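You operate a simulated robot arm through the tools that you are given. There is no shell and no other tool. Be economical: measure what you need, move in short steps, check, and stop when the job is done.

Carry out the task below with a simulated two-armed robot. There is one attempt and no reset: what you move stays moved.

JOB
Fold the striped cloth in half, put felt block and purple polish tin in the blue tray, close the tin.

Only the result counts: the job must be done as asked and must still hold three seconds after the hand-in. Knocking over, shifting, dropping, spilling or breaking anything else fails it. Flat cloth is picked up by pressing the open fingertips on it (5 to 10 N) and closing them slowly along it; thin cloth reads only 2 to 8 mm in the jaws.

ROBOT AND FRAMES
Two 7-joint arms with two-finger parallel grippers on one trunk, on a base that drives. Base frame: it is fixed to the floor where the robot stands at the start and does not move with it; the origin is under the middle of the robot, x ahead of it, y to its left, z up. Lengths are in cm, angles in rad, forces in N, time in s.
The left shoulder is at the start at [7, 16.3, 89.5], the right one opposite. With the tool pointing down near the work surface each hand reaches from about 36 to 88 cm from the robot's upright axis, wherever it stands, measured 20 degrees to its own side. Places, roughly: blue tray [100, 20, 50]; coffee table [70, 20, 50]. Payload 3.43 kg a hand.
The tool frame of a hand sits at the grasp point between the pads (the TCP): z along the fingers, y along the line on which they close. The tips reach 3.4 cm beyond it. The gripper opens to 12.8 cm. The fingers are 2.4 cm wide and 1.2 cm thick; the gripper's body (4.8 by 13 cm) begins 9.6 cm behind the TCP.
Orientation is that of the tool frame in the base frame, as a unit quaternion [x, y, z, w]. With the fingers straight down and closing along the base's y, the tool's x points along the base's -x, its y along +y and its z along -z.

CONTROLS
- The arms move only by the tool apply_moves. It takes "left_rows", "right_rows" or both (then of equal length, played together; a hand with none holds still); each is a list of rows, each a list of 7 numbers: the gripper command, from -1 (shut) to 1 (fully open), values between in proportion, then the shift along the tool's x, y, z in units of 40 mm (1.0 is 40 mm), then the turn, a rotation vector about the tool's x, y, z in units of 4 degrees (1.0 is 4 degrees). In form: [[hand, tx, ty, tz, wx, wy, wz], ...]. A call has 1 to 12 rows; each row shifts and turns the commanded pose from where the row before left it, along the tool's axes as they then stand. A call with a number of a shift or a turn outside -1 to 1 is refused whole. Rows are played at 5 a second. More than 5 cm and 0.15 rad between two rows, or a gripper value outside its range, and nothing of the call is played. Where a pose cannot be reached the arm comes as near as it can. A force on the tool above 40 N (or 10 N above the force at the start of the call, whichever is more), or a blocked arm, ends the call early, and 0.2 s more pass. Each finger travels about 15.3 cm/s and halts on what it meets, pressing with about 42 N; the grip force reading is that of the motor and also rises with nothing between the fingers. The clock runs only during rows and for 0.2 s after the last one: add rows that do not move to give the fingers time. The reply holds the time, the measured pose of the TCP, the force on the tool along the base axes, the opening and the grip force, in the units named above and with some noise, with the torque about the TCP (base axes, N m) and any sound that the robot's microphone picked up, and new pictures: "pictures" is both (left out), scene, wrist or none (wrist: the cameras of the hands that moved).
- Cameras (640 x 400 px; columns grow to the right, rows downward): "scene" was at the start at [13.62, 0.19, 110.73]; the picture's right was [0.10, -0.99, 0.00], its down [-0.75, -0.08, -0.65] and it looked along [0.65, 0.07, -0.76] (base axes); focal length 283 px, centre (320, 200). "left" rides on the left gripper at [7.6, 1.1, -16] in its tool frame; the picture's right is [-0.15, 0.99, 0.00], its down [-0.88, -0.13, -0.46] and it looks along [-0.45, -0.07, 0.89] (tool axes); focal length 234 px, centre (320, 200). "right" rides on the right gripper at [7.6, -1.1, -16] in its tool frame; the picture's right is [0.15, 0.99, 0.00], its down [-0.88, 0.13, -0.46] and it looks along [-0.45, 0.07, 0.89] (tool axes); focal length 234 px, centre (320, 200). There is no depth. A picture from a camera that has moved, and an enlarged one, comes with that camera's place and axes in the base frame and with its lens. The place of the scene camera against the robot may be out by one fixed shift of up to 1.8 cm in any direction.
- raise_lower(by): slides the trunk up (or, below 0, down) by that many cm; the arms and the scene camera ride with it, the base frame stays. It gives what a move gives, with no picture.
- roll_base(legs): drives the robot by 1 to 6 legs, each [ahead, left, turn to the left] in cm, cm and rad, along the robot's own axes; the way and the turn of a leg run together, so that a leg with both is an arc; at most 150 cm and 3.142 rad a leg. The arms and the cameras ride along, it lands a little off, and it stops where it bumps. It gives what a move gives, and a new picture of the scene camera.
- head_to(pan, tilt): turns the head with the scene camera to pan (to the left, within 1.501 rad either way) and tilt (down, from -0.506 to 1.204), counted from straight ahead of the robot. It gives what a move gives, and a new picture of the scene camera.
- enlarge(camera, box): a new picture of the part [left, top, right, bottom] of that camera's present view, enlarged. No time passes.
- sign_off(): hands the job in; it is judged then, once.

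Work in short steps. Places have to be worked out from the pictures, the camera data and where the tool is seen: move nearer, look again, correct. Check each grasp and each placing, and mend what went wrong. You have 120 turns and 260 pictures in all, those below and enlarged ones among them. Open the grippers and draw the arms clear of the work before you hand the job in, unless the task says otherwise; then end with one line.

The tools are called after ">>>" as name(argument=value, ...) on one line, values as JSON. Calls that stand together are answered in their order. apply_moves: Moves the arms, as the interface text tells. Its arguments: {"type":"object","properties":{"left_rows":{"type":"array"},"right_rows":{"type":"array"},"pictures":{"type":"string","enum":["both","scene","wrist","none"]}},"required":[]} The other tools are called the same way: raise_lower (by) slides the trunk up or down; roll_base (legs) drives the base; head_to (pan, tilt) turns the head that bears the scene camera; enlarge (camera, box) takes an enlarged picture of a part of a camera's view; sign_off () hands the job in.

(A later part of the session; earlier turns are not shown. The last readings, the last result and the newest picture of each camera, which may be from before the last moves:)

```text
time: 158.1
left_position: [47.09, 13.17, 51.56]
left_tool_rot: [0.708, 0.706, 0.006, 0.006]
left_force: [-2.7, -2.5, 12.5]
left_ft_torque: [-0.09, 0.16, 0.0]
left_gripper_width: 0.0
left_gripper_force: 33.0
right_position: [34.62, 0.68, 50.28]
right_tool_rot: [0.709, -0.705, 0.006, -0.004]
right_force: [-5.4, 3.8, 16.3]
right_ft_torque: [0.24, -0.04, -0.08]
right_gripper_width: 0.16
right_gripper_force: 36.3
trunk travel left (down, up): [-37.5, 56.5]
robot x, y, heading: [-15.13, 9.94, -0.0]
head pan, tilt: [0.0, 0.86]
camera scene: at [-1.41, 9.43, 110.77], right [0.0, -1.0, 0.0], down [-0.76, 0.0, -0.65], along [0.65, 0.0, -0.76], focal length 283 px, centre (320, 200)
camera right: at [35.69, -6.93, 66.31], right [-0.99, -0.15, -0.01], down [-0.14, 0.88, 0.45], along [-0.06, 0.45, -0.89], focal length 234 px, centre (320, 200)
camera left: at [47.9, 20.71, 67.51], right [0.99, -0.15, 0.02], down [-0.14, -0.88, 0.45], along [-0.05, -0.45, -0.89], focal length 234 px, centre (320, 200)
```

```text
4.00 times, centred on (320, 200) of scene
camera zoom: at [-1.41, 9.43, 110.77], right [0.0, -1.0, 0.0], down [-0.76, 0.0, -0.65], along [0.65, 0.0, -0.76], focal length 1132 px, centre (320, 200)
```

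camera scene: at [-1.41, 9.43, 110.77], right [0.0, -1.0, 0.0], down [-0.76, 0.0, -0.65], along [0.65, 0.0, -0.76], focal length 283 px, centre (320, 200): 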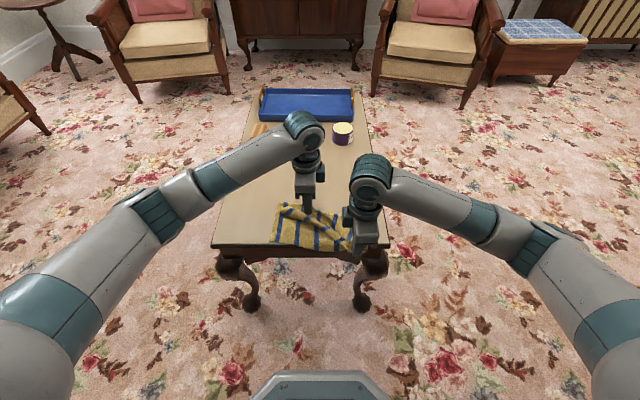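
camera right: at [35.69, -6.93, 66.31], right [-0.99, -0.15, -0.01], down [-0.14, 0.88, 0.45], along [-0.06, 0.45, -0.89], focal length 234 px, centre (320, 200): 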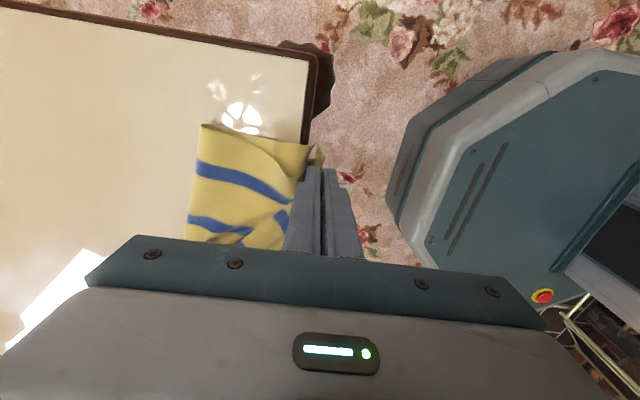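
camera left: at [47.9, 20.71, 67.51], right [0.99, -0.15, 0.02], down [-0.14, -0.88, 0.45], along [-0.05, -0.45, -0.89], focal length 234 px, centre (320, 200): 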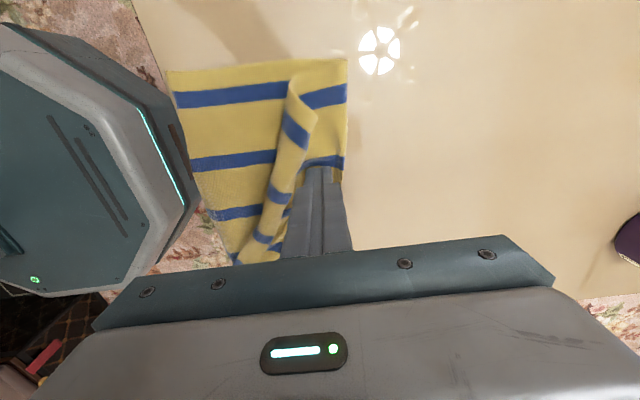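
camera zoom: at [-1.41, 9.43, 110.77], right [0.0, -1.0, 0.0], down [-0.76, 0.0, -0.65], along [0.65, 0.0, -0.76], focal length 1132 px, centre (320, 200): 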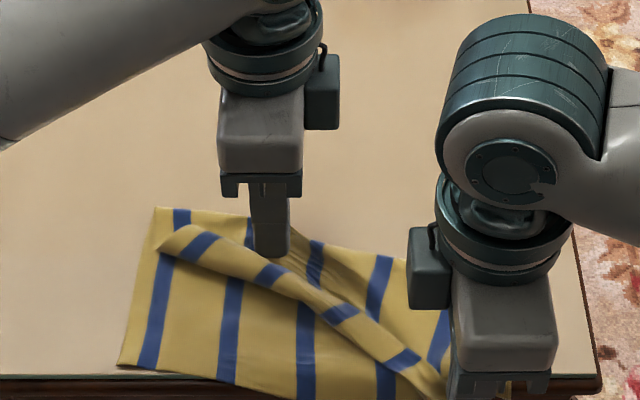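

The right corner is over the edge but overpulled relative to the stack. I drag the stack under the left hand 4 cm toward −x so that the layers line up beyond the edge.

>>> apply_moves(left_rows=[[-1, 0, -0.15, 0, 0, 0, 0], [-1, 0, -0.17, 0, 0, 0, 0], [-1, 0, -0.17, 0, 0, 0, 0], [-1, 0, -0.17, 0, 0, 0, 0], [-1, 0, -0.17, 0, 0, 0, 0], [-1, 0, -0.17, 0, 0, 0, 0], [-1, 0, 0, 0, 0, 0, 0]], right_rows=[[-1, 0, 0, 0, 0, 0, 0], [-1, 0, 0, 0, 0, 0, 0], [-1, 0, 0, 0, 0, 0, 0], [-1, 0, 0, 0, 0, 0, 0], [-1, 0, 0, 0, 0, 0, 0], [-1, 0, 0, 0, 0, 0, 0], [-1, 0, 0, 0, 0, 0, 0]], pictures="none")

>>> enlarge(camera="scene", box=[240, 150, 400, 250])

>>> enlarge(camera="right", box=[160, 80, 400, 230])

```text
time: 159.7
left_position: [43.07, 13.21, 51.62]
left_tool_rot: [0.708, 0.706, 0.006, 0.006]
left_force: [1.0, -0.6, 5.6]
left_ft_torque: [0.01, 0.04, 0.0]
left_gripper_width: 0.0
left_gripper_force: 33.2
right_position: [34.78, 0.7, 50.27]
right_tool_rot: [0.709, -0.705, 0.004, -0.004]
right_force: [-24.5, 0.3, 14.9]
right_ft_torque: [0.08, 0.48, -0.12]
right_gripper_width: 0.17
right_gripper_force: 36.9
trunk travel left (down, up): [-37.5, 56.5]
robot x, y, heading: [-14.5, 9.84, -0.002]
head pan, tilt: [0.0, 0.86]
```

```text
4.00 times, centred on (320, 200) of scene
camera zoom: at [-1.38, 9.44, 110.77], right [0.0, -1.0, 0.0], down [-0.76, 0.0, -0.65], along [0.65, 0.0, -0.76], focal length 1132 px, centre (320, 200)
```

zoom: 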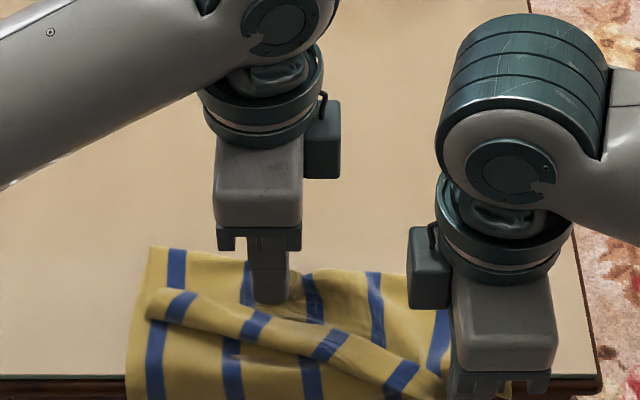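

```text
2.67 times, centred on (280, 155) of right
camera zoom: at [35.72, -6.93, 66.31], right [-0.99, -0.15, -0.01], down [-0.14, 0.88, 0.45], along [-0.06, 0.45, -0.89], focal length 624 px, centre (427, 320)
```

zoom: 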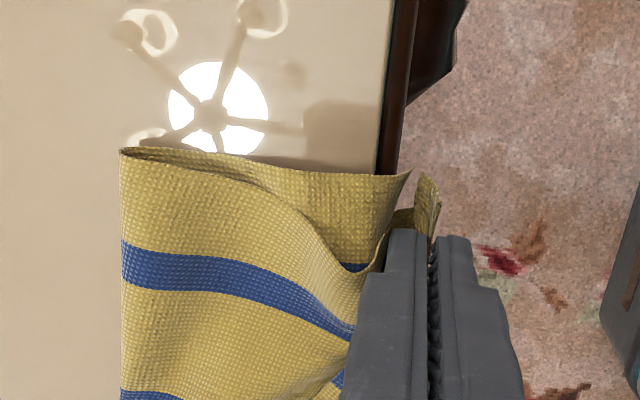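

The right finger rests against the table's edge (−24 N). I ease it off −x, release and raise it while the left keeps pressing the stack.

>>> apply_moves(right_rows=[[-1, 0, 0.2, 0, 0, 0, 0], [-0.9, 0, 0.05, 0, 0, 0, 0], [-0.8, 0, 0, 0, 0, 0, 0], [-0.75, 0, 0, 0, 0, 0, 0], [-0.75, 0, 0, -0.5, 0, 0, 0], [-0.75, 0, 0, -1, 0, 0, 0], [-0.75, 0, -0.5, -0.5, 0, 0, 0], [-1, 0, -1, 0, 0, 0, 0], [-1, 0, -0.5, 0, 0, 0, 0], [-1, 0, 0, 0, 0, 0, 0]], pictures="none")

>>> enlarge(camera="scene", box=[240, 150, 400, 250])

>>> enlarge(camera="right", box=[200, 80, 440, 230])

```text
time: 161.9
left_position: [43.21, 13.18, 51.54]
left_tool_rot: [0.708, 0.706, 0.005, 0.007]
left_force: [2.9, 0.1, 23.1]
left_ft_torque: [-0.01, 0.01, -0.01]
left_gripper_width: 0.0
left_gripper_force: 33.3
right_position: [41.72, 0.52, 58.28]
right_tool_rot: [0.709, -0.706, 0.006, -0.004]
right_force: [-0.1, -0.3, -0.3]
right_ft_torque: [-0.01, 0.01, 0.01]
right_gripper_width: 0.0
right_gripper_force: 33.1
trunk travel left (down, up): [-37.5, 56.5]
robot x, y, heading: [-14.74, 10.27, -0.002]
head pan, tilt: [0.0, 0.86]
```

```text
4.00 times, centred on (320, 200) of scene
camera zoom: at [-1.27, 9.42, 110.76], right [0.0, -1.0, 0.0], down [-0.76, 0.0, -0.65], along [0.65, 0.0, -0.76], focal length 1132 px, centre (320, 200)
```

zoom: 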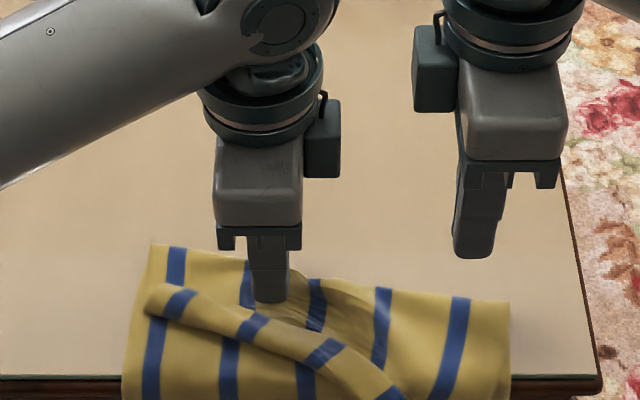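

```text
2.67 times, centred on (320, 155) of right
camera zoom: at [42.66, -7.09, 74.32], right [-0.99, -0.15, -0.01], down [-0.14, 0.88, 0.45], along [-0.06, 0.45, -0.89], focal length 624 px, centre (320, 320)
```

zoom: 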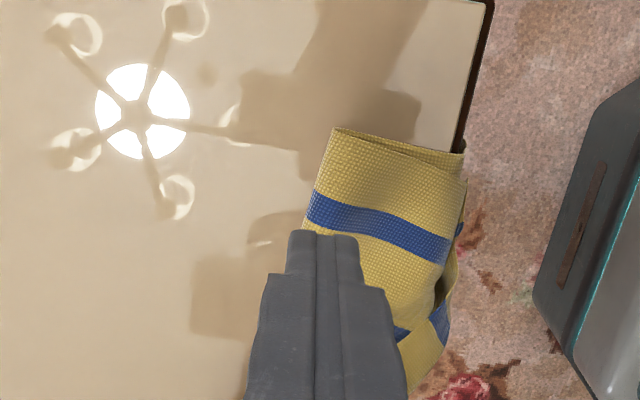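

That worked well: the right corner now lies straight, layers aligned. Mirror it: the right hand presses the stack, and the left lifts to find the left lip.

>>> apply_moves(right_rows=[[-1, -0.3, 0, 0.6, 0, 0, 0], [-1, -0.2, 0, 0.8, 0, 0, 0], [-1, 0, 0, 0.2, 0, 0, 0], [-1, 0, 0, 0.06, 0, 0, 0], [-1, 0, 0, 0.03, 0, 0, 0], [-1, 0, 0, 0, 0, 0, 0]], pictures="none")

>>> apply_moves(left_rows=[[-0.7, 0.3, 0, -0.5, 0, 0, 0], [-0.7, 0.4, 0, -0.8, 0, 0, 0], [-0.7, 0.4, 0, -0.8, 0, 0, 0], [-0.7, 0.2, 0, 0, 0, 0, 0]], pictures="none")

>>> enlarge(camera="left", box=[180, 60, 420, 210])

```text
time: 163.3
left_position: [43.2, 13.11, 51.55]
left_tool_rot: [0.708, 0.706, 0.006, 0.007]
left_force: [3.7, -1.0, 22.7]
left_ft_torque: [-0.05, 0.07, -0.01]
left_gripper_width: 0.0
left_gripper_force: 33.4
right_position: [41.7, 2.56, 51.55]
right_tool_rot: [0.709, -0.705, 0.006, -0.005]
right_force: [0.3, 0.6, 2.4]
right_ft_torque: [0.01, -0.01, 0.02]
right_gripper_width: 0.01
right_gripper_force: 32.8
trunk travel left (down, up): [-37.5, 56.5]
robot x, y, heading: [-15.06, 10.3, 0.001]
head pan, tilt: [0.0, 0.86]
```

```text
time: 164.3
left_position: [43.0, 18.54, 59.83]
left_tool_rot: [0.708, 0.706, 0.005, 0.004]
left_force: [0.4, -0.1, 0.2]
left_ft_torque: [-0.03, -0.02, 0.02]
left_gripper_width: 1.93
left_gripper_force: 0.0
right_position: [41.81, 2.63, 51.61]
right_tool_rot: [0.709, -0.706, 0.005, -0.004]
right_force: [1.3, 1.0, 14.3]
right_ft_torque: [-0.01, 0.04, 0.0]
right_gripper_width: 0.0
right_gripper_force: 32.9
trunk travel left (down, up): [-37.5, 56.5]
robot x, y, heading: [-14.44, 10.27, -0.006]
head pan, tilt: [0.0, 0.86]
```

```text
2.67 times, centred on (300, 135) of left
camera zoom: at [43.98, 26.01, 75.82], right [0.99, -0.15, 0.01], down [-0.14, -0.88, 0.45], along [-0.06, -0.45, -0.89], focal length 624 px, centre (373, 373)
```

zoom: 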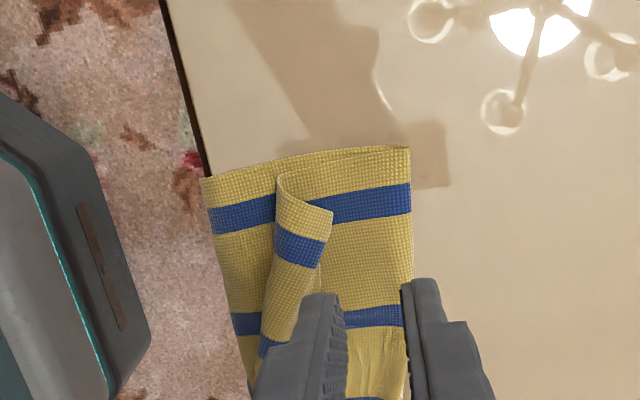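

The lip edge at left is at (41.1, 19.2). I go down to pinch it at x≈39.5, y≈19.4 while the right keeps pressing.

>>> apply_moves(left_rows=[[-0.7, 0.1, -0.45, 0.5, 0, 0, 0], [-0.7, 0.1, -0.43, 0.5, 0, 0, 0], [-0.7, 0, 0, 0.5, 0, 0, 0], [-0.7, 0, 0, 0.45, 0, 0, 0], [-0.7, 0, 0, 0.1, 0, 0, 0], [-0.7, 0, 0, 0, 0, 0, 0]], pictures="none")

```text
time: 165.7
left_position: [39.57, 19.18, 51.71]
left_tool_rot: [0.708, 0.706, 0.005, 0.007]
left_force: [-0.6, 0.3, 8.8]
left_ft_torque: [-0.01, -0.05, 0.0]
left_gripper_width: 1.92
left_gripper_force: 0.0
right_position: [41.79, 2.59, 51.68]
right_tool_rot: [0.708, -0.706, 0.006, -0.004]
right_force: [2.7, 0.9, 13.9]
right_ft_torque: [0.03, 0.02, 0.03]
right_gripper_width: 0.0
right_gripper_force: 32.9
trunk travel left (down, up): [-37.5, 56.5]
robot x, y, heading: [-14.83, 9.79, 0.003]
head pan, tilt: [0.0, 0.86]
```

>>> apply_moves(left_rows=[[-0.75, 0, 0, 0, 0, 0, 0], [-0.8, 0, 0, 0, 0, 0, 0], [-0.85, 0, 0, 0, 0, 0, 0], [-0.9, 0, 0, 0, 0, 0, 0], [-0.95, 0, 0, 0, 0, 0, 0], [-1, 0, 0, 0, 0, 0, 0], [-1, 0, 0, 0, 0, 0, 0], [-1, 0, 0, -0.3, 0, 0, 0], [-1, 0, -0.3, -0.2, 0, 0, 0], [-1, 0, 0, 0, 0, 0, 0]], pictures="none")

>>> enlarge(camera="left", box=[180, 60, 420, 210])

```text
time: 167.9
left_position: [38.32, 19.26, 53.55]
left_tool_rot: [0.709, 0.706, 0.006, 0.006]
left_force: [1.0, -0.3, 0.9]
left_ft_torque: [0.0, 0.02, -0.02]
left_gripper_width: 0.19
left_gripper_force: 36.4
right_position: [41.76, 2.55, 51.61]
right_tool_rot: [0.709, -0.706, 0.005, -0.004]
right_force: [-1.1, -0.5, 15.9]
right_ft_torque: [-0.03, 0.14, 0.04]
right_gripper_width: 0.02
right_gripper_force: 32.6
trunk travel left (down, up): [-37.5, 56.5]
robot x, y, heading: [-15.04, 9.62, 0.003]
head pan, tilt: [0.0, 0.86]
```

```text
2.67 times, centred on (300, 135) of left
camera zoom: at [39.32, 26.75, 69.49], right [0.99, -0.15, 0.01], down [-0.14, -0.88, 0.45], along [-0.06, -0.45, -0.89], focal length 624 px, centre (373, 373)
```

zoom: 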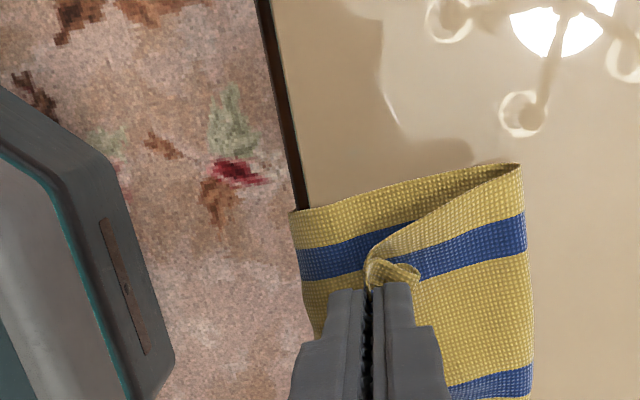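

The left holds the lip. I pull it past the table's edge and down, then release.

>>> apply_moves(left_rows=[[-1, 0, -0.4, 0, 0, 0, 0], [-1, 0, -0.45, 0.05, 0, 0, 0], [-1, 0, -0.3, 0.35, 0, 0, 0], [-1, 0, 0, 0.45, 0, 0, 0], [-1, 0, 0, 0, 0, 0, 0], [-0.9, 0, 0, 0, 0, 0, 0], [-0.8, 0, 0, 0, 0, 0, 0], [-0.75, 0, 0, 0, 0, 0, 0], [-0.75, 0, 0, -0.5, 0, 0, 0], [-0.75, 0, 0, -1, 0, 0, 0], [-0.75, 0, 0, -0.5, 0, 0, 0], [-1, 0, 0, 0, 0, 0, 0]], pictures="none")

>>> enlarge(camera="left", box=[180, 60, 420, 210])

>>> enlarge(camera="scene", box=[240, 150, 400, 250])

```text
time: 170.5
left_position: [33.78, 19.11, 58.14]
left_tool_rot: [0.708, 0.706, 0.006, 0.006]
left_force: [0.8, -0.3, 0.5]
left_ft_torque: [0.0, -0.02, 0.0]
left_gripper_width: 0.01
left_gripper_force: 33.4
right_position: [41.79, 2.57, 51.59]
right_tool_rot: [0.708, -0.706, 0.005, -0.004]
right_force: [-0.8, 0.3, 17.3]
right_ft_torque: [-0.05, 0.15, 0.06]
right_gripper_width: 0.0
right_gripper_force: 33.1
trunk travel left (down, up): [-37.5, 56.5]
robot x, y, heading: [-14.66, 9.92, -0.002]
head pan, tilt: [0.0, 0.86]
```

```text
2.67 times, centred on (300, 135) of left
camera zoom: at [34.61, 26.68, 74.14], right [0.99, -0.15, 0.02], down [-0.14, -0.88, 0.45], along [-0.05, -0.45, -0.89], focal length 624 px, centre (373, 373)
```

zoom: 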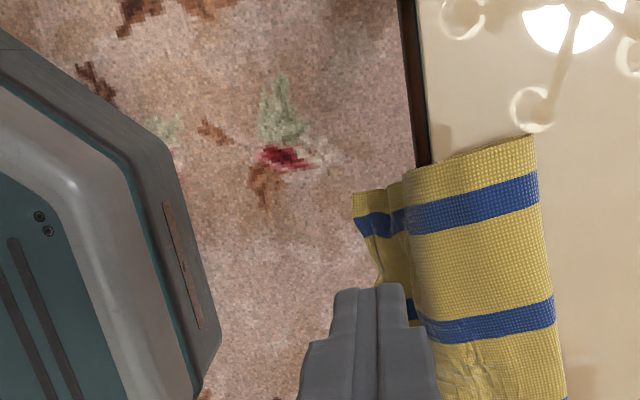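

```text
4.00 times, centred on (320, 200) of scene
camera zoom: at [-1.26, 9.44, 110.75], right [0.0, -1.0, 0.0], down [-0.76, 0.0, -0.65], along [0.65, 0.0, -0.76], focal length 1132 px, centre (320, 200)
```

zoom: 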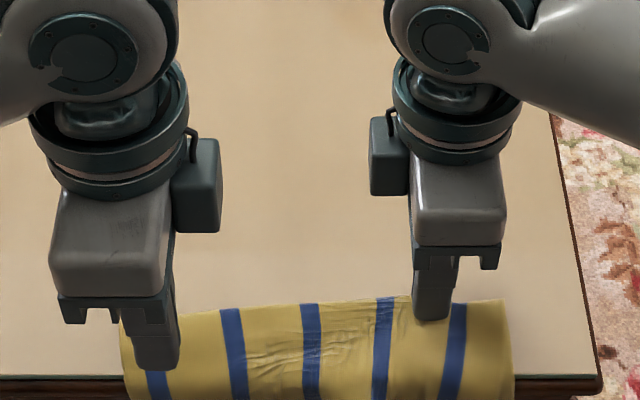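

The fold is now clean, draped over the table's edge, held by the right hand. The left presses too, then both drag the stack forward onto the table.

>>> apply_moves(left_rows=[[-1, -0.2, 0.7, 0, 0, 0, 0], [-1, -0.2, 0.6, 0.4, 0, 0, 0], [-1, 0, 0, 0.7, 0, 0, 0], [-1, 0, 0, 0.45, 0, 0, 0], [-1, 0, 0, 0.08, 0, 0, 0], [-1, 0, 0, 0, 0, 0, 0]], pictures="none")

```text
time: 171.9
left_position: [39.0, 17.61, 51.71]
left_tool_rot: [0.709, 0.706, 0.006, 0.005]
left_force: [0.1, -0.9, 0.8]
left_ft_torque: [0.0, 0.02, -0.01]
left_gripper_width: 0.01
left_gripper_force: 33.4
right_position: [41.72, 2.56, 51.48]
right_tool_rot: [0.708, -0.706, 0.005, -0.004]
right_force: [-1.6, -0.4, 18.1]
right_ft_torque: [-0.01, 0.15, 0.01]
right_gripper_width: 0.01
right_gripper_force: 33.0
trunk travel left (down, up): [-37.5, 56.5]
robot x, y, heading: [-15.18, 10.09, -0.002]
head pan, tilt: [0.0, 0.86]
```

>>> apply_moves(left_rows=[[-1, 0, 0, 0.055, 0, 0, 0], [-1, 0, 0.2, 0, 0, 0, 0], [-1, 0, 0.2, 0, 0, 0, 0], [-1, 0, 0.2, 0, 0, 0, 0], [-1, 0, 0.2, 0, 0, 0, 0], [-1, 0, 0.2, 0, 0, 0, 0], [-1, 0, 0.2, 0, 0, 0, 0], [-1, 0, 0.2, 0, 0, 0, 0], [-1, 0, 0.2, 0, 0, 0, 0], [-1, 0, 0.2, 0, 0, 0, 0], [-1, 0, 0, 0, 0, 0, 0]], right_rows=[[-1, 0, 0, 0, 0, 0, 0], [-1, 0, -0.2, 0, 0, 0, 0], [-1, 0, -0.2, 0, 0, 0, 0], [-1, 0, -0.2, 0, 0, 0, 0], [-1, 0, -0.2, 0, 0, 0, 0], [-1, 0, -0.2, 0, 0, 0, 0], [-1, 0, -0.2, 0, 0, 0, 0], [-1, 0, -0.2, 0, 0, 0, 0], [-1, 0, -0.2, 0, 0, 0, 0], [-1, 0, -0.2, 0, 0, 0, 0], [-1, 0, 0, 0, 0, 0, 0]], pictures="none")

>>> enlarge(camera="scene", box=[240, 150, 400, 250])

```text
time: 174.3
left_position: [46.24, 17.49, 51.63]
left_tool_rot: [0.708, 0.706, 0.006, 0.006]
left_force: [-0.5, 0.2, 0.3]
left_ft_torque: [-0.02, -0.01, -0.01]
left_gripper_width: 0.0
left_gripper_force: 32.6
right_position: [48.93, 2.74, 51.6]
right_tool_rot: [0.708, -0.706, 0.005, -0.005]
right_force: [-0.6, -0.1, 8.3]
right_ft_torque: [-0.01, 0.07, 0.01]
right_gripper_width: 0.0
right_gripper_force: 32.6
trunk travel left (down, up): [-37.5, 56.5]
robot x, y, heading: [-14.86, 10.32, -0.001]
head pan, tilt: [0.0, 0.86]
```

```text
4.00 times, centred on (320, 200) of scene
camera zoom: at [-1.19, 9.44, 110.74], right [0.0, -1.0, 0.0], down [-0.76, 0.0, -0.65], along [0.65, 0.0, -0.76], focal length 1132 px, centre (320, 200)
```

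zoom: 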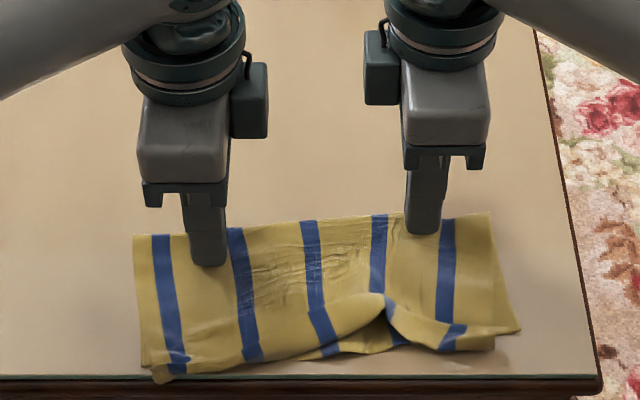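

Nearly all is back on the table. I drag 2.5 cm more, then lift both hands to inspect.

>>> apply_moves(left_rows=[[-1, 0, 0, 0.03, 0, 0, 0], [-1, 0, 0.2, 0, 0, 0, 0], [-1, 0, 0.2, 0, 0, 0, 0], [-1, 0, 0.2, 0, 0, 0, 0], [-1, 0, 0, -0.5, 0, 0, 0], [-1, 0.3, 0, -1, 0, 0, 0], [-1, 0.3, 0, -1, 0, 0, 0], [-1, 0, 0, 0, 0, 0, 0]], right_rows=[[-1, 0, 0, 0, 0, 0, 0], [-1, 0, -0.2, 0, 0, 0, 0], [-1, 0, -0.2, 0, 0, 0, 0], [-1, 0, -0.2, 0, 0, 0, 0], [-1, 0, 0, -0.5, 0, 0, 0], [-1, 0.3, 0, -1, 0, 0, 0], [-1, 0.3, 0, -1, 0, 0, 0], [-1, 0, 0, 0, 0, 0, 0]], pictures="none")

>>> enlarge(camera="scene", box=[240, 150, 400, 250])

>>> enlarge(camera="right", box=[240, 60, 560, 260])

```text
time: 176.1
left_position: [48.66, 19.9, 61.34]
left_tool_rot: [0.709, 0.705, 0.005, 0.005]
left_force: [0.8, 0.3, -0.5]
left_ft_torque: [0.02, 0.02, -0.02]
left_gripper_width: 0.02
left_gripper_force: 32.7
right_position: [51.39, 0.08, 61.64]
right_tool_rot: [0.709, -0.706, 0.005, -0.003]
right_force: [-1.1, 0.3, 0.0]
right_ft_torque: [0.01, 0.0, 0.04]
right_gripper_width: 0.0
right_gripper_force: 32.6
trunk travel left (down, up): [-37.5, 56.5]
robot x, y, heading: [-14.52, 10.45, 0.001]
head pan, tilt: [0.0, 0.86]
```

```text
4.00 times, centred on (320, 200) of scene
camera zoom: at [-1.08, 9.43, 110.72], right [0.0, -1.0, 0.0], down [-0.76, 0.0, -0.65], along [0.65, 0.0, -0.76], focal length 1132 px, centre (320, 200)
```

zoom: 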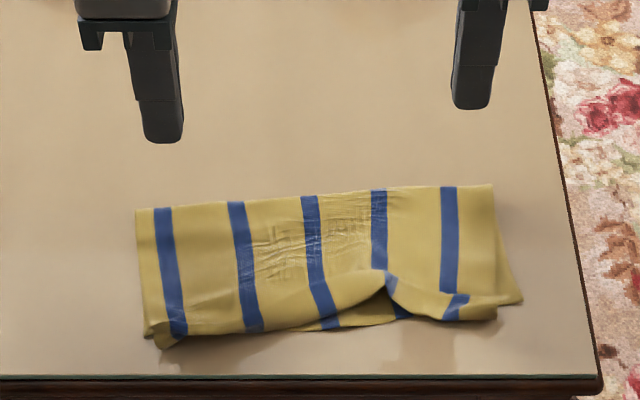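

```text
2.00 times, centred on (400, 160) of right
camera zoom: at [52.41, -7.48, 77.54], right [-0.99, -0.15, -0.01], down [-0.14, 0.88, 0.45], along [-0.06, 0.45, -0.89], focal length 468 px, centre (160, 280)
```

zoom: 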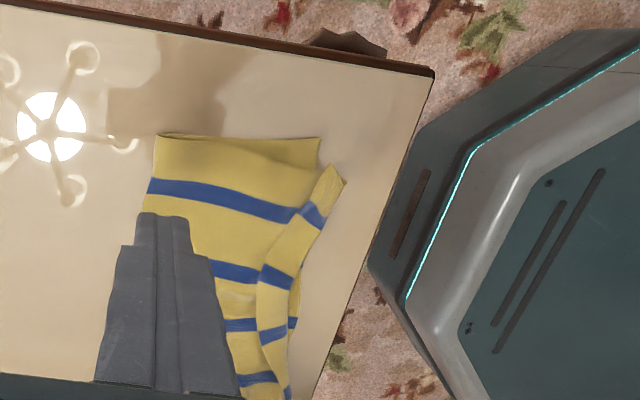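

The cloth is folded in half with edges roughly aligned; good. Now the objects: I raise the hands and drive around to the table's right side, facing it.

>>> apply_moves(left_rows=[[-0.2, 0, 0, -1, 0, 0, 0], [0.2, 0, 0, -1, 0, 0, 0], [0.3, 0, 0, -1, 0, 0, 0], [0.3, 0, 0, -0.8, 0, 0, 0]], right_rows=[[-1, 0, 0, -1, 0, 0, 0], [-1, 0, 0, -1, 0, 0, 0], [-1, 0, 0, -1, 0, 0, 0], [-1, 0, 0, -0.8, 0, 0, 0]], pictures="none")

>>> roll_base(legs=[[0, -58, 0], [101, 0, 0], [0, 0, 1.571]])

```text
time: 177.1
left_position: [48.26, 19.89, 76.57]
left_tool_rot: [0.708, 0.706, 0.006, 0.005]
left_force: [0.9, 0.1, 0.3]
left_ft_torque: [0.02, -0.03, 0.04]
left_gripper_width: 8.3
left_gripper_force: 0.1
right_position: [51.13, 0.37, 76.79]
right_tool_rot: [0.708, -0.706, 0.005, -0.004]
right_force: [0.2, 0.1, 0.1]
right_ft_torque: [0.0, -0.02, 0.03]
right_gripper_width: 0.0
right_gripper_force: 33.0
trunk travel left (down, up): [-37.5, 56.5]
robot x, y, heading: [-15.11, 10.16, -0.003]
head pan, tilt: [0.0, 0.86]
```

```text
time: 189.1
left_position: [72.4, 15.62, 76.6]
left_tool_rot: [-0.026, 1.0, 0.007, 0.0]
left_force: [0.1, 0.3, 0.2]
left_ft_torque: [0.0, 0.0, 0.02]
left_gripper_width: 8.34
left_gripper_force: 0.0
right_position: [91.6, 19.68, 76.72]
right_tool_rot: [0.999, 0.032, 0.001, -0.007]
right_force: [1.0, 0.6, 0.0]
right_ft_torque: [0.01, 0.0, 0.0]
right_gripper_width: 0.0
right_gripper_force: 32.6
trunk travel left (down, up): [-37.5, 56.5]
robot x, y, heading: [86.07, -46.9, 1.624]
head pan, tilt: [0.0, 0.86]
camera scene: at [86.01, -34.64, 110.73], right [1.0, 0.06, 0.0], down [0.04, -0.76, -0.65], along [-0.04, 0.65, -0.76], focal length 283 px, centre (320, 200)
```

scene: 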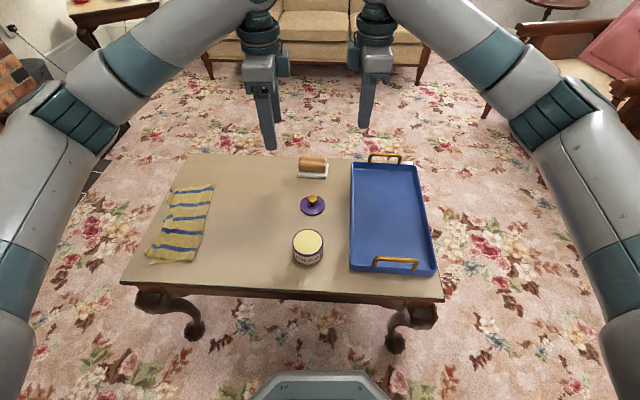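

Now facing the table: block ≈(79.6,30), lid ≈(80.5,16), tin ≈(81,1), tray x 92–113, y 2–33. I move the left hand above the block and look.

>>> apply_moves(left_rows=[[0.3, -0.33, 0.74, 0.45, 0, 0, 0], [0.3, -0.33, 0.74, 0.45, 0, 0, 0], [0.3, -0.33, 0.74, 0.45, 0, 0, 0], [0.3, -0.33, 0.74, 0.45, 0, 0, 0], [0.3, -0.33, 0.74, 0.45, 0, 0, 0], [0.3, 0, 0, 0, 0, 0, -0.75]], pictures="wrist")

>>> enlarge(camera="scene", box=[270, 130, 446, 280])

```text
time: 190.5
left_position: [78.13, 31.08, 67.8]
left_tool_rot: [-0.053, 0.999, 0.007, 0.001]
left_force: [0.0, -0.2, 0.8]
left_ft_torque: [0.0, 0.04, 0.02]
left_gripper_width: 8.32
left_gripper_force: 0.1
right_position: [91.55, 19.71, 76.61]
right_tool_rot: [0.999, 0.032, 0.001, -0.006]
right_force: [-0.3, 0.2, -0.3]
right_ft_torque: [0.02, -0.03, 0.0]
right_gripper_width: 0.0
right_gripper_force: 33.0
trunk travel left (down, up): [-37.5, 56.5]
robot x, y, heading: [85.82, -46.71, 1.622]
head pan, tilt: [0.0, 0.86]
camera left: at [70.57, 30.95, 83.79], right [0.04, 1.0, 0.01], down [0.89, -0.04, 0.46], along [0.46, -0.01, -0.89], focal length 234 px, centre (320, 200)
```

left: 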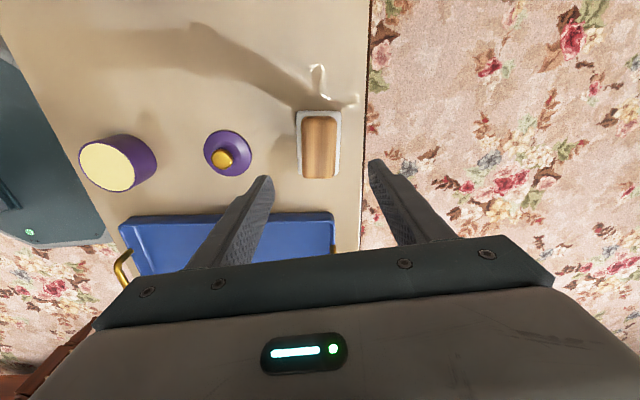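

```text
2.67 times, centred on (358, 205) of scene
camera zoom: at [85.99, -34.65, 110.73], right [1.0, 0.06, 0.0], down [0.04, -0.76, -0.65], along [-0.04, 0.65, -0.76], focal length 755 px, centre (219, 187)
```

zoom: 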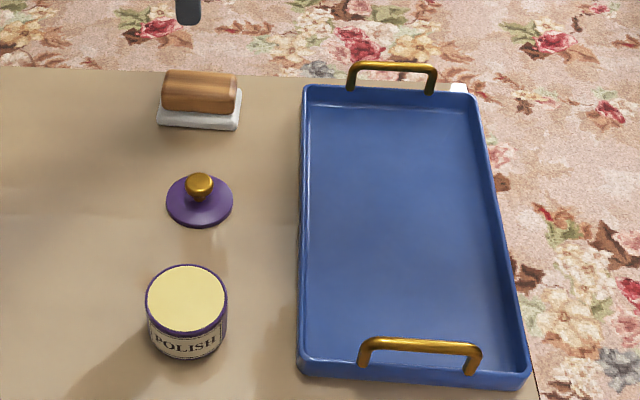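

Block handle centre ≈(79.2, 30.9), 4.7 cm wide along y. I correct the yaw, descend and grip the wooden part.

>>> apply_moves(left_rows=[[0.1, -0.14, -0.02, 0.8, 0, 0, 0.75], [0.1, -0.13, -0.02, 0.8, 0, 0, 0.75], [0.1, 0, 0, 0.8, 0, 0, 0], [0.1, 0, 0, 0.7, 0, 0, 0], [0.1, 0, 0, 0.35, 0, 0, 0], [0.1, 0, 0, 0, 0, 0, 0]], pictures="wrist")

```text
time: 191.9
left_position: [79.35, 31.06, 54.0]
left_tool_rot: [-0.001, 1.0, 0.007, 0.0]
left_force: [0.6, -0.2, -0.1]
left_ft_torque: [-0.02, 0.01, 0.01]
left_gripper_width: 7.05
left_gripper_force: 0.0
right_position: [91.63, 19.63, 76.66]
right_tool_rot: [0.999, 0.031, 0.001, -0.007]
right_force: [1.0, 0.0, 0.8]
right_ft_torque: [-0.03, 0.01, -0.02]
right_gripper_width: 0.0
right_gripper_force: 33.0
trunk travel left (down, up): [-37.5, 56.5]
robot x, y, heading: [85.69, -46.57, 1.627]
head pan, tilt: [0.0, 0.86]
camera left: at [71.74, 31.75, 69.91], right [0.14, 0.99, 0.01], down [0.88, -0.13, 0.45], along [0.45, -0.05, -0.89], focal length 234 px, centre (320, 200)
```

left: 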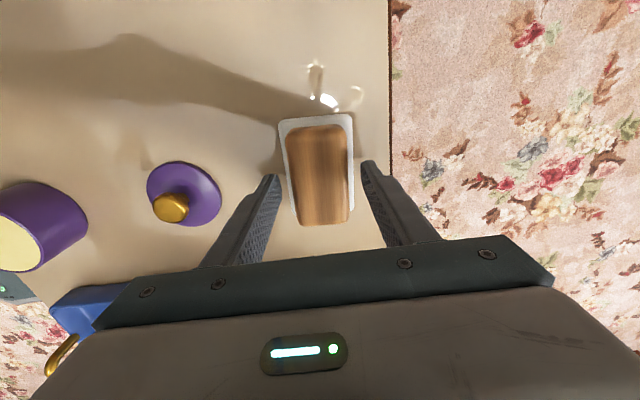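

Block is between the fingers. Close and lift.

>>> apply_moves(left_rows=[[-0.2, 0, 0, 0, 0, 0, 0], [-0.4, 0, 0, 0, 0, 0, 0], [-0.6, 0, 0, 0, 0, 0, 0], [-0.8, 0, 0, 0, 0, 0, 0], [-0.8, 0, 0, 0, 0, 0, 0], [-0.8, 0, 0, -0.5, 0, 0, 0], [-0.8, 0, 0, -1, 0, 0, 0], [-0.8, 0, 0, -1, 0, 0, 0]], pictures="wrist")

```text
time: 193.7
left_position: [79.25, 30.61, 63.91]
left_tool_rot: [0.0, 1.0, 0.007, 0.0]
left_force: [1.1, -0.1, -0.5]
left_ft_torque: [-0.02, -0.03, 0.02]
left_gripper_width: 4.74
left_gripper_force: 41.6
right_position: [91.55, 19.63, 76.75]
right_tool_rot: [1.0, 0.031, 0.001, -0.007]
right_force: [0.0, -0.4, 0.0]
right_ft_torque: [0.03, 0.01, -0.01]
right_gripper_width: 0.0
right_gripper_force: 32.5
trunk travel left (down, up): [-37.5, 56.5]
robot x, y, heading: [85.92, -47.11, 1.629]
head pan, tilt: [0.0, 0.86]
camera left: at [71.77, 31.41, 79.99], right [0.14, 0.99, 0.01], down [0.88, -0.13, 0.45], along [0.45, -0.05, -0.89], focal length 234 px, centre (320, 200)
```

left: 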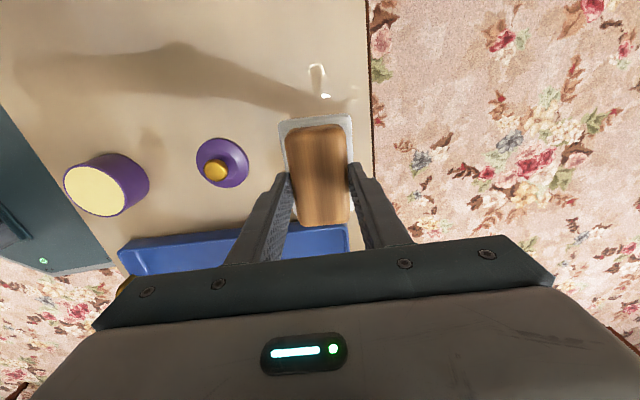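

Block held (4.74 cm). I swing the right hand out of the way and carry the block over the tray.

>>> apply_moves(left_rows=[[-0.8, 0, 0, 0, 0, 0, 0], [-0.8, 0, 0, 0, 0, 0, 0], [-0.8, -0.69, -0.27, 0, 0, 0, 0], [-0.8, -0.69, -0.27, 0, 0, 0, 0], [-0.8, -0.69, -0.27, 0, 0, 0, 0], [-0.8, -0.69, -0.27, 0, 0, 0, 0], [-0.8, -0.69, -0.27, 0, 0, 0, 0], [-0.8, -0.69, -0.27, 0, 0, 0, 0], [-0.8, -0.69, -0.27, 0, 0, 0, 0], [-0.8, 0, 0, 0, 0, 0, 0]], right_rows=[[-1, 0.8, 0.8, 0, 0, 0, 0], [-1, 0.8, 0.8, 0, 0, 0, 0], [-1, 0.8, 0.8, 0, 0, 0, 0], [-1, 0.8, 0.8, 0, 0, 0, 0], [-1, 0.8, 0.8, 0, 0, 0, 0], [-1, 0.8, 0.8, 0, 0, 0, 0], [-1, 0.8, 0.8, 0, 0, 0, 0], [-1, 0.5, 0.5, 0, 0, 0, 0], [-1, 0, 0, 0, 0, 0, 0], [-1, 0, 0, 0, 0, 0, 0]], pictures="scene")

```text
time: 195.9
left_position: [98.49, 23.13, 63.84]
left_tool_rot: [-0.002, 1.0, 0.007, 0.001]
left_force: [-0.3, 0.2, -0.7]
left_ft_torque: [-0.02, -0.01, 0.01]
left_gripper_width: 4.7
left_gripper_force: 41.9
right_position: [117.37, -3.18, 76.37]
right_tool_rot: [0.999, 0.031, 0.001, -0.006]
right_force: [-0.6, 0.0, 0.3]
right_ft_torque: [-0.02, 0.01, -0.01]
right_gripper_width: 0.0
right_gripper_force: 32.8
trunk travel left (down, up): [-37.5, 56.5]
robot x, y, heading: [86.21, -46.96, 1.626]
head pan, tilt: [0.0, 0.86]
camera scene: at [86.03, -34.63, 110.73], right [1.0, 0.06, 0.0], down [0.04, -0.76, -0.65], along [-0.04, 0.65, -0.76], focal length 283 px, centre (320, 200)
```

scene: 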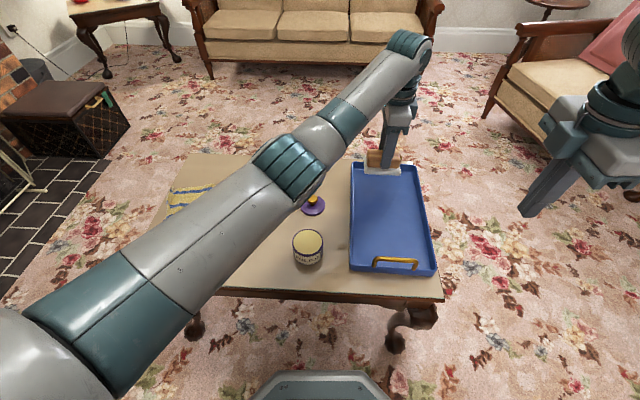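

Above the tray interior. Lower toward the floor.

>>> apply_moves(left_rows=[[-0.8, -0.1, 0, 0.8, 0, 0, 0], [-0.8, -0.1, 0, 0.8, 0, 0, 0], [-0.8, 0, 0, 0.5, 0, 0, 0], [-0.8, 0, 0, 0.06, 0, 0, 0], [-0.8, 0, 0, 0.06, 0, 0, 0], [-0.8, 0, 0, 0, 0, 0, 0]], pictures="wrist")

```text
time: 197.3
left_position: [99.35, 23.45, 55.0]
left_tool_rot: [0.0, 1.0, 0.007, 0.0]
left_force: [-0.3, -0.2, -0.1]
left_ft_torque: [0.01, 0.02, -0.02]
left_gripper_width: 4.68
left_gripper_force: 41.5
right_position: [117.44, -3.15, 76.29]
right_tool_rot: [0.999, 0.031, 0.001, -0.006]
right_force: [-0.2, -0.6, -0.5]
right_ft_torque: [0.03, 0.02, 0.0]
right_gripper_width: 0.0
right_gripper_force: 33.0
trunk travel left (down, up): [-37.5, 56.5]
robot x, y, heading: [85.83, -46.84, 1.631]
head pan, tilt: [0.0, 0.86]
camera left: at [91.87, 24.24, 70.94], right [0.14, 0.99, 0.01], down [0.88, -0.13, 0.45], along [0.45, -0.05, -0.89], focal length 234 px, centre (320, 200)
```

left: 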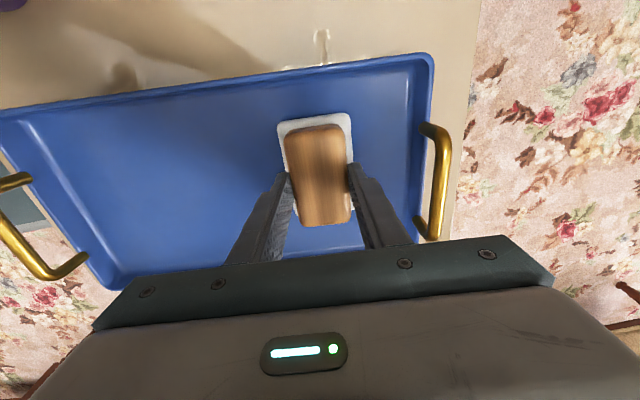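

Well inside the tray. Lower a bit more to contact.

>>> apply_moves(left_rows=[[-0.8, 0, 0, 0.06, 0, 0, 0], [-0.8, 0, 0, 0.04, 0, 0, 0], [-0.8, 0, 0, 0.03, 0, 0, 0], [-0.8, 0, 0, 0, 0, 0, 0]], pictures="none")

```text
time: 198.3
left_position: [99.39, 23.37, 54.56]
left_tool_rot: [-0.001, 1.0, 0.008, 0.0]
left_force: [-1.0, -0.6, 5.4]
left_ft_torque: [-0.16, 0.17, -0.1]
left_gripper_width: 4.69
left_gripper_force: 42.1
right_position: [117.42, -3.2, 76.48]
right_tool_rot: [0.999, 0.031, 0.001, -0.006]
right_force: [0.1, 0.0, 0.0]
right_ft_torque: [-0.03, -0.01, 0.0]
right_gripper_width: 0.0
right_gripper_force: 33.0
trunk travel left (down, up): [-37.5, 56.5]
robot x, y, heading: [86.12, -47.01, 1.632]
head pan, tilt: [0.0, 0.86]
```

Block rests on the tray floor. Release, rise and move above the tin.

>>> apply_moves(left_rows=[[-0.4, 0, 0, 0, 0, 0, 0], [0.1, 0, 0, 0, 0, 0, 0], [0.1, 0, 0, -0.7, 0, 0, 0], [0.3, 0, 0, -1, 0, 0, 0], [0.5, 0, 0, -1, 0, 0, 0], [0.5, 0.71, -0.76, -0.5, 0, 0, 0], [0.5, 0.71, -0.76, 0, 0, 0, 0], [0.5, 0.71, -0.76, 0, 0, 0, 0], [0.5, 0.71, -0.76, 0, 0, 0, 0], [0.5, 0.71, -0.76, 0, 0, 0, 0], [0.5, 0.71, -0.76, 0, 0, 0, 0], [0.5, 0.71, -0.76, 0, 0, 0, 0]])

```text
time: 200.9
left_position: [79.4, 2.16, 66.79]
left_tool_rot: [-0.002, 1.0, 0.007, -0.001]
left_force: [-1.1, 0.2, 0.1]
left_ft_torque: [0.0, -0.01, 0.0]
left_gripper_width: 9.6
left_gripper_force: 0.1
right_position: [117.54, -3.04, 76.43]
right_tool_rot: [0.999, 0.031, 0.001, -0.006]
right_force: [0.0, 0.1, 0.1]
right_ft_torque: [-0.02, 0.01, 0.02]
right_gripper_width: 0.0
right_gripper_force: 33.0
trunk travel left (down, up): [-37.5, 56.5]
robot x, y, heading: [86.04, -46.68, 1.628]
head pan, tilt: [0.0, 0.86]
camera scene: at [85.99, -34.67, 110.74], right [1.0, 0.06, 0.0], down [0.04, -0.76, -0.65], along [-0.04, 0.65, -0.76], focal length 283 px, centre (320, 200)
camera left: at [71.85, 2.87, 82.73], right [0.14, 0.99, 0.01], down [0.88, -0.13, 0.45], along [0.45, -0.05, -0.89], focal length 234 px, centre (320, 200)
```

scene: 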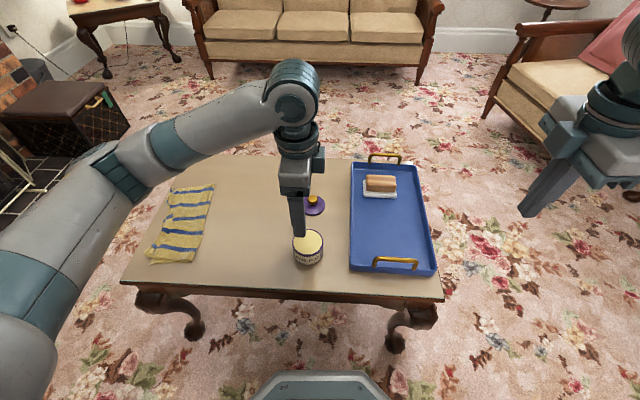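
left: 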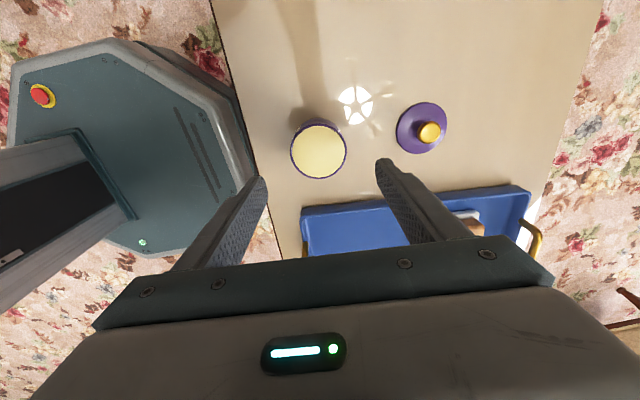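

Tin centre (79.4, 2.2), the hand is right above; lid at ≈(80,17). Descend and grip the tin.

>>> apply_moves(left_rows=[[0.5, 0, 0, 0.9, 0, 0, 0], [0.5, 0, 0, 0.9, 0, 0, 0], [0.5, 0, 0, 0.9, 0, 0, 0], [0.5, 0, 0, 0.7, 0, 0, 0], [0.5, 0, 0, 0, 0, 0, 0], [0.2, 0, 0, 0, 0, 0, 0], [0, 0, 0, 0, 0, 0, 0], [-0.2, 0, 0, 0, 0, 0, 0], [-0.2, 0, 0, 0, 0, 0, 0], [-0.2, 0, 0, -0.3, 0, 0, 0], [-0.2, 0, 0, -0.8, 0, 0, 0], [-0.2, 0, 0, -1, 0, 0, 0]], pictures="wrist")

```text
time: 203.5
left_position: [79.48, 2.04, 61.87]
left_tool_rot: [-0.001, 1.0, 0.007, -0.001]
left_force: [0.1, -0.1, -1.2]
left_ft_torque: [0.03, -0.02, -0.01]
left_gripper_width: 7.31
left_gripper_force: 42.2
right_position: [117.47, -3.19, 76.4]
right_tool_rot: [0.999, 0.031, 0.001, -0.007]
right_force: [-0.9, 0.0, 0.7]
right_ft_torque: [0.01, -0.02, 0.03]
right_gripper_width: 0.0
right_gripper_force: 32.9
trunk travel left (down, up): [-37.5, 56.5]
robot x, y, heading: [85.57, -46.93, 1.63]
head pan, tilt: [0.0, 0.86]
camera left: at [72.0, 2.75, 77.73], right [0.14, 0.99, 0.01], down [0.88, -0.13, 0.45], along [0.45, -0.05, -0.89], focal length 234 px, centre (320, 200)
```

left: 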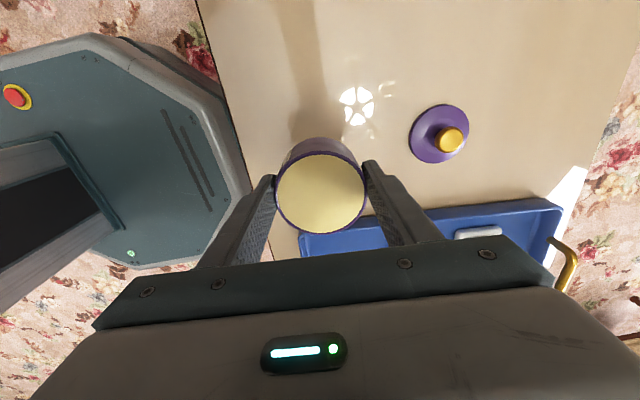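

Tin held (7.31 cm). Carry it over the tray to (100, 8.5) and lower close to the floor.

>>> apply_moves(left_rows=[[-0.2, -0.73, 0.23, 0, 0, 0, 0], [-0.2, -0.73, 0.23, 0, 0, 0, 0], [-0.2, -0.73, 0.23, 0, 0, 0, 0], [-0.2, -0.73, 0.23, 0, 0, 0, 0], [-0.2, -0.73, 0.23, 0, 0, 0, 0], [-0.2, -0.73, 0.23, 0, 0, 0, 0], [-0.2, -0.73, 0.23, 0, 0, 0, 0], [-0.2, 0, 0, 0.7, 0, 0, 0], [-0.2, 0, 0, 0.7, 0, 0, 0], [-0.2, 0, 0, 0.45, 0, 0, 0], [-0.2, 0, 0, 0.06, 0, 0, 0], [-0.2, 0, 0, 0, 0, 0, 0]])

```text
time: 206.1
left_position: [100.16, 8.7, 54.23]
left_tool_rot: [-0.002, 1.0, 0.006, 0.0]
left_force: [-0.4, 0.2, -2.1]
left_ft_torque: [-0.02, 0.02, -0.03]
left_gripper_width: 7.3
left_gripper_force: 41.7
right_position: [117.39, -3.11, 76.43]
right_tool_rot: [1.0, 0.031, 0.001, -0.006]
right_force: [0.6, -0.4, -0.8]
right_ft_torque: [0.01, -0.01, -0.01]
right_gripper_width: 0.01
right_gripper_force: 33.0
trunk travel left (down, up): [-37.5, 56.5]
robot x, y, heading: [85.81, -46.8, 1.629]
head pan, tilt: [0.0, 0.86]
camera scene: at [86.05, -34.63, 110.73], right [1.0, 0.06, 0.0], down [0.04, -0.76, -0.65], along [-0.04, 0.65, -0.76], focal length 283 px, centre (320, 200)
camera left: at [92.55, 9.42, 70.15], right [0.14, 0.99, 0.01], down [0.88, -0.13, 0.45], along [0.45, -0.05, -0.89], focal length 234 px, centre (320, 200)
```

scene: 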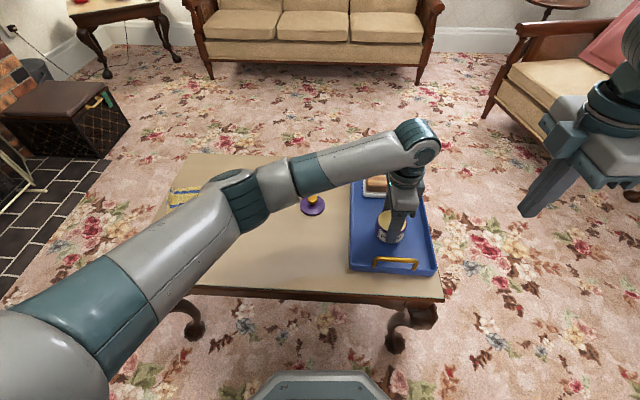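
left: 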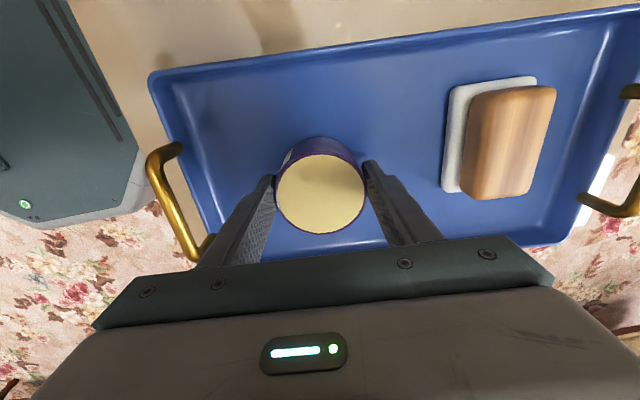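

Lower the last half-centimetre, release, rise and go above the lid.

>>> apply_moves(left_rows=[[-0.2, 0, 0, 0.08, 0, 0, 0], [-0.2, 0, 0, 0.05, 0, 0, 0], [0.2, 0, 0, 0, 0, 0, 0], [0.4, 0, 0, 0, 0, 0, 0], [0.4, 0, 0, -1, 0, 0, 0], [0.4, 0, 0, -1, 0, 0, 0], [0.2, 0.84, 0.35, -0.5, 0, 0, 0], [-0.2, 0.84, 0.35, 0, 0, 0, 0], [-0.2, 0.84, 0.35, 0, 0, 0, 0], [-0.2, 0.84, 0.35, 0, 0, 0, 0], [-0.2, 0.84, 0.35, 0, 0, 0, 0], [-0.2, 0.84, 0.35, 0, 0, 0, 0]])

```text
time: 208.7
left_position: [79.9, 16.85, 63.88]
left_tool_rot: [-0.001, 1.0, 0.007, 0.0]
left_force: [-0.5, 0.2, 0.7]
left_ft_torque: [-0.01, 0.0, -0.04]
left_gripper_width: 5.14
left_gripper_force: 0.0
right_position: [117.32, -3.12, 76.4]
right_tool_rot: [0.999, 0.032, 0.0, -0.006]
right_force: [-0.5, -0.3, 0.1]
right_ft_torque: [-0.02, -0.04, 0.0]
right_gripper_width: 0.01
right_gripper_force: 32.9
trunk travel left (down, up): [-37.5, 56.5]
robot x, y, heading: [85.89, -47.11, 1.633]
head pan, tilt: [0.0, 0.86]
camera scene: at [85.99, -34.64, 110.73], right [1.0, 0.06, 0.0], down [0.04, -0.76, -0.65], along [-0.04, 0.65, -0.76], focal length 283 px, centre (320, 200)
camera left: at [72.29, 17.58, 79.92], right [0.14, 0.99, 0.01], down [0.88, -0.14, 0.45], along [0.45, -0.05, -0.89], focal length 234 px, centre (320, 200)
```

scene: 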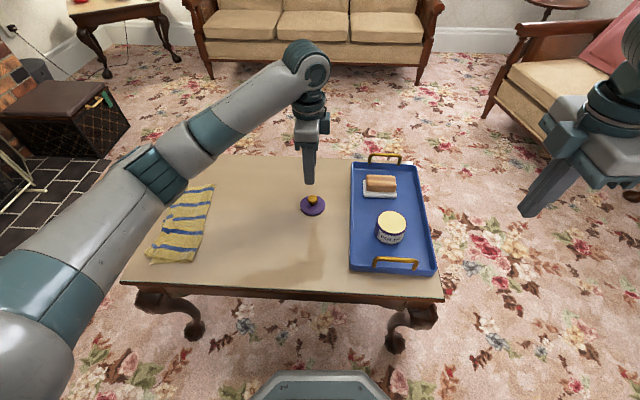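
left: 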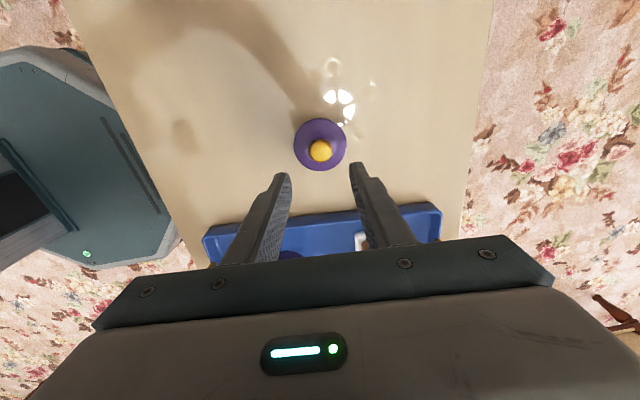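

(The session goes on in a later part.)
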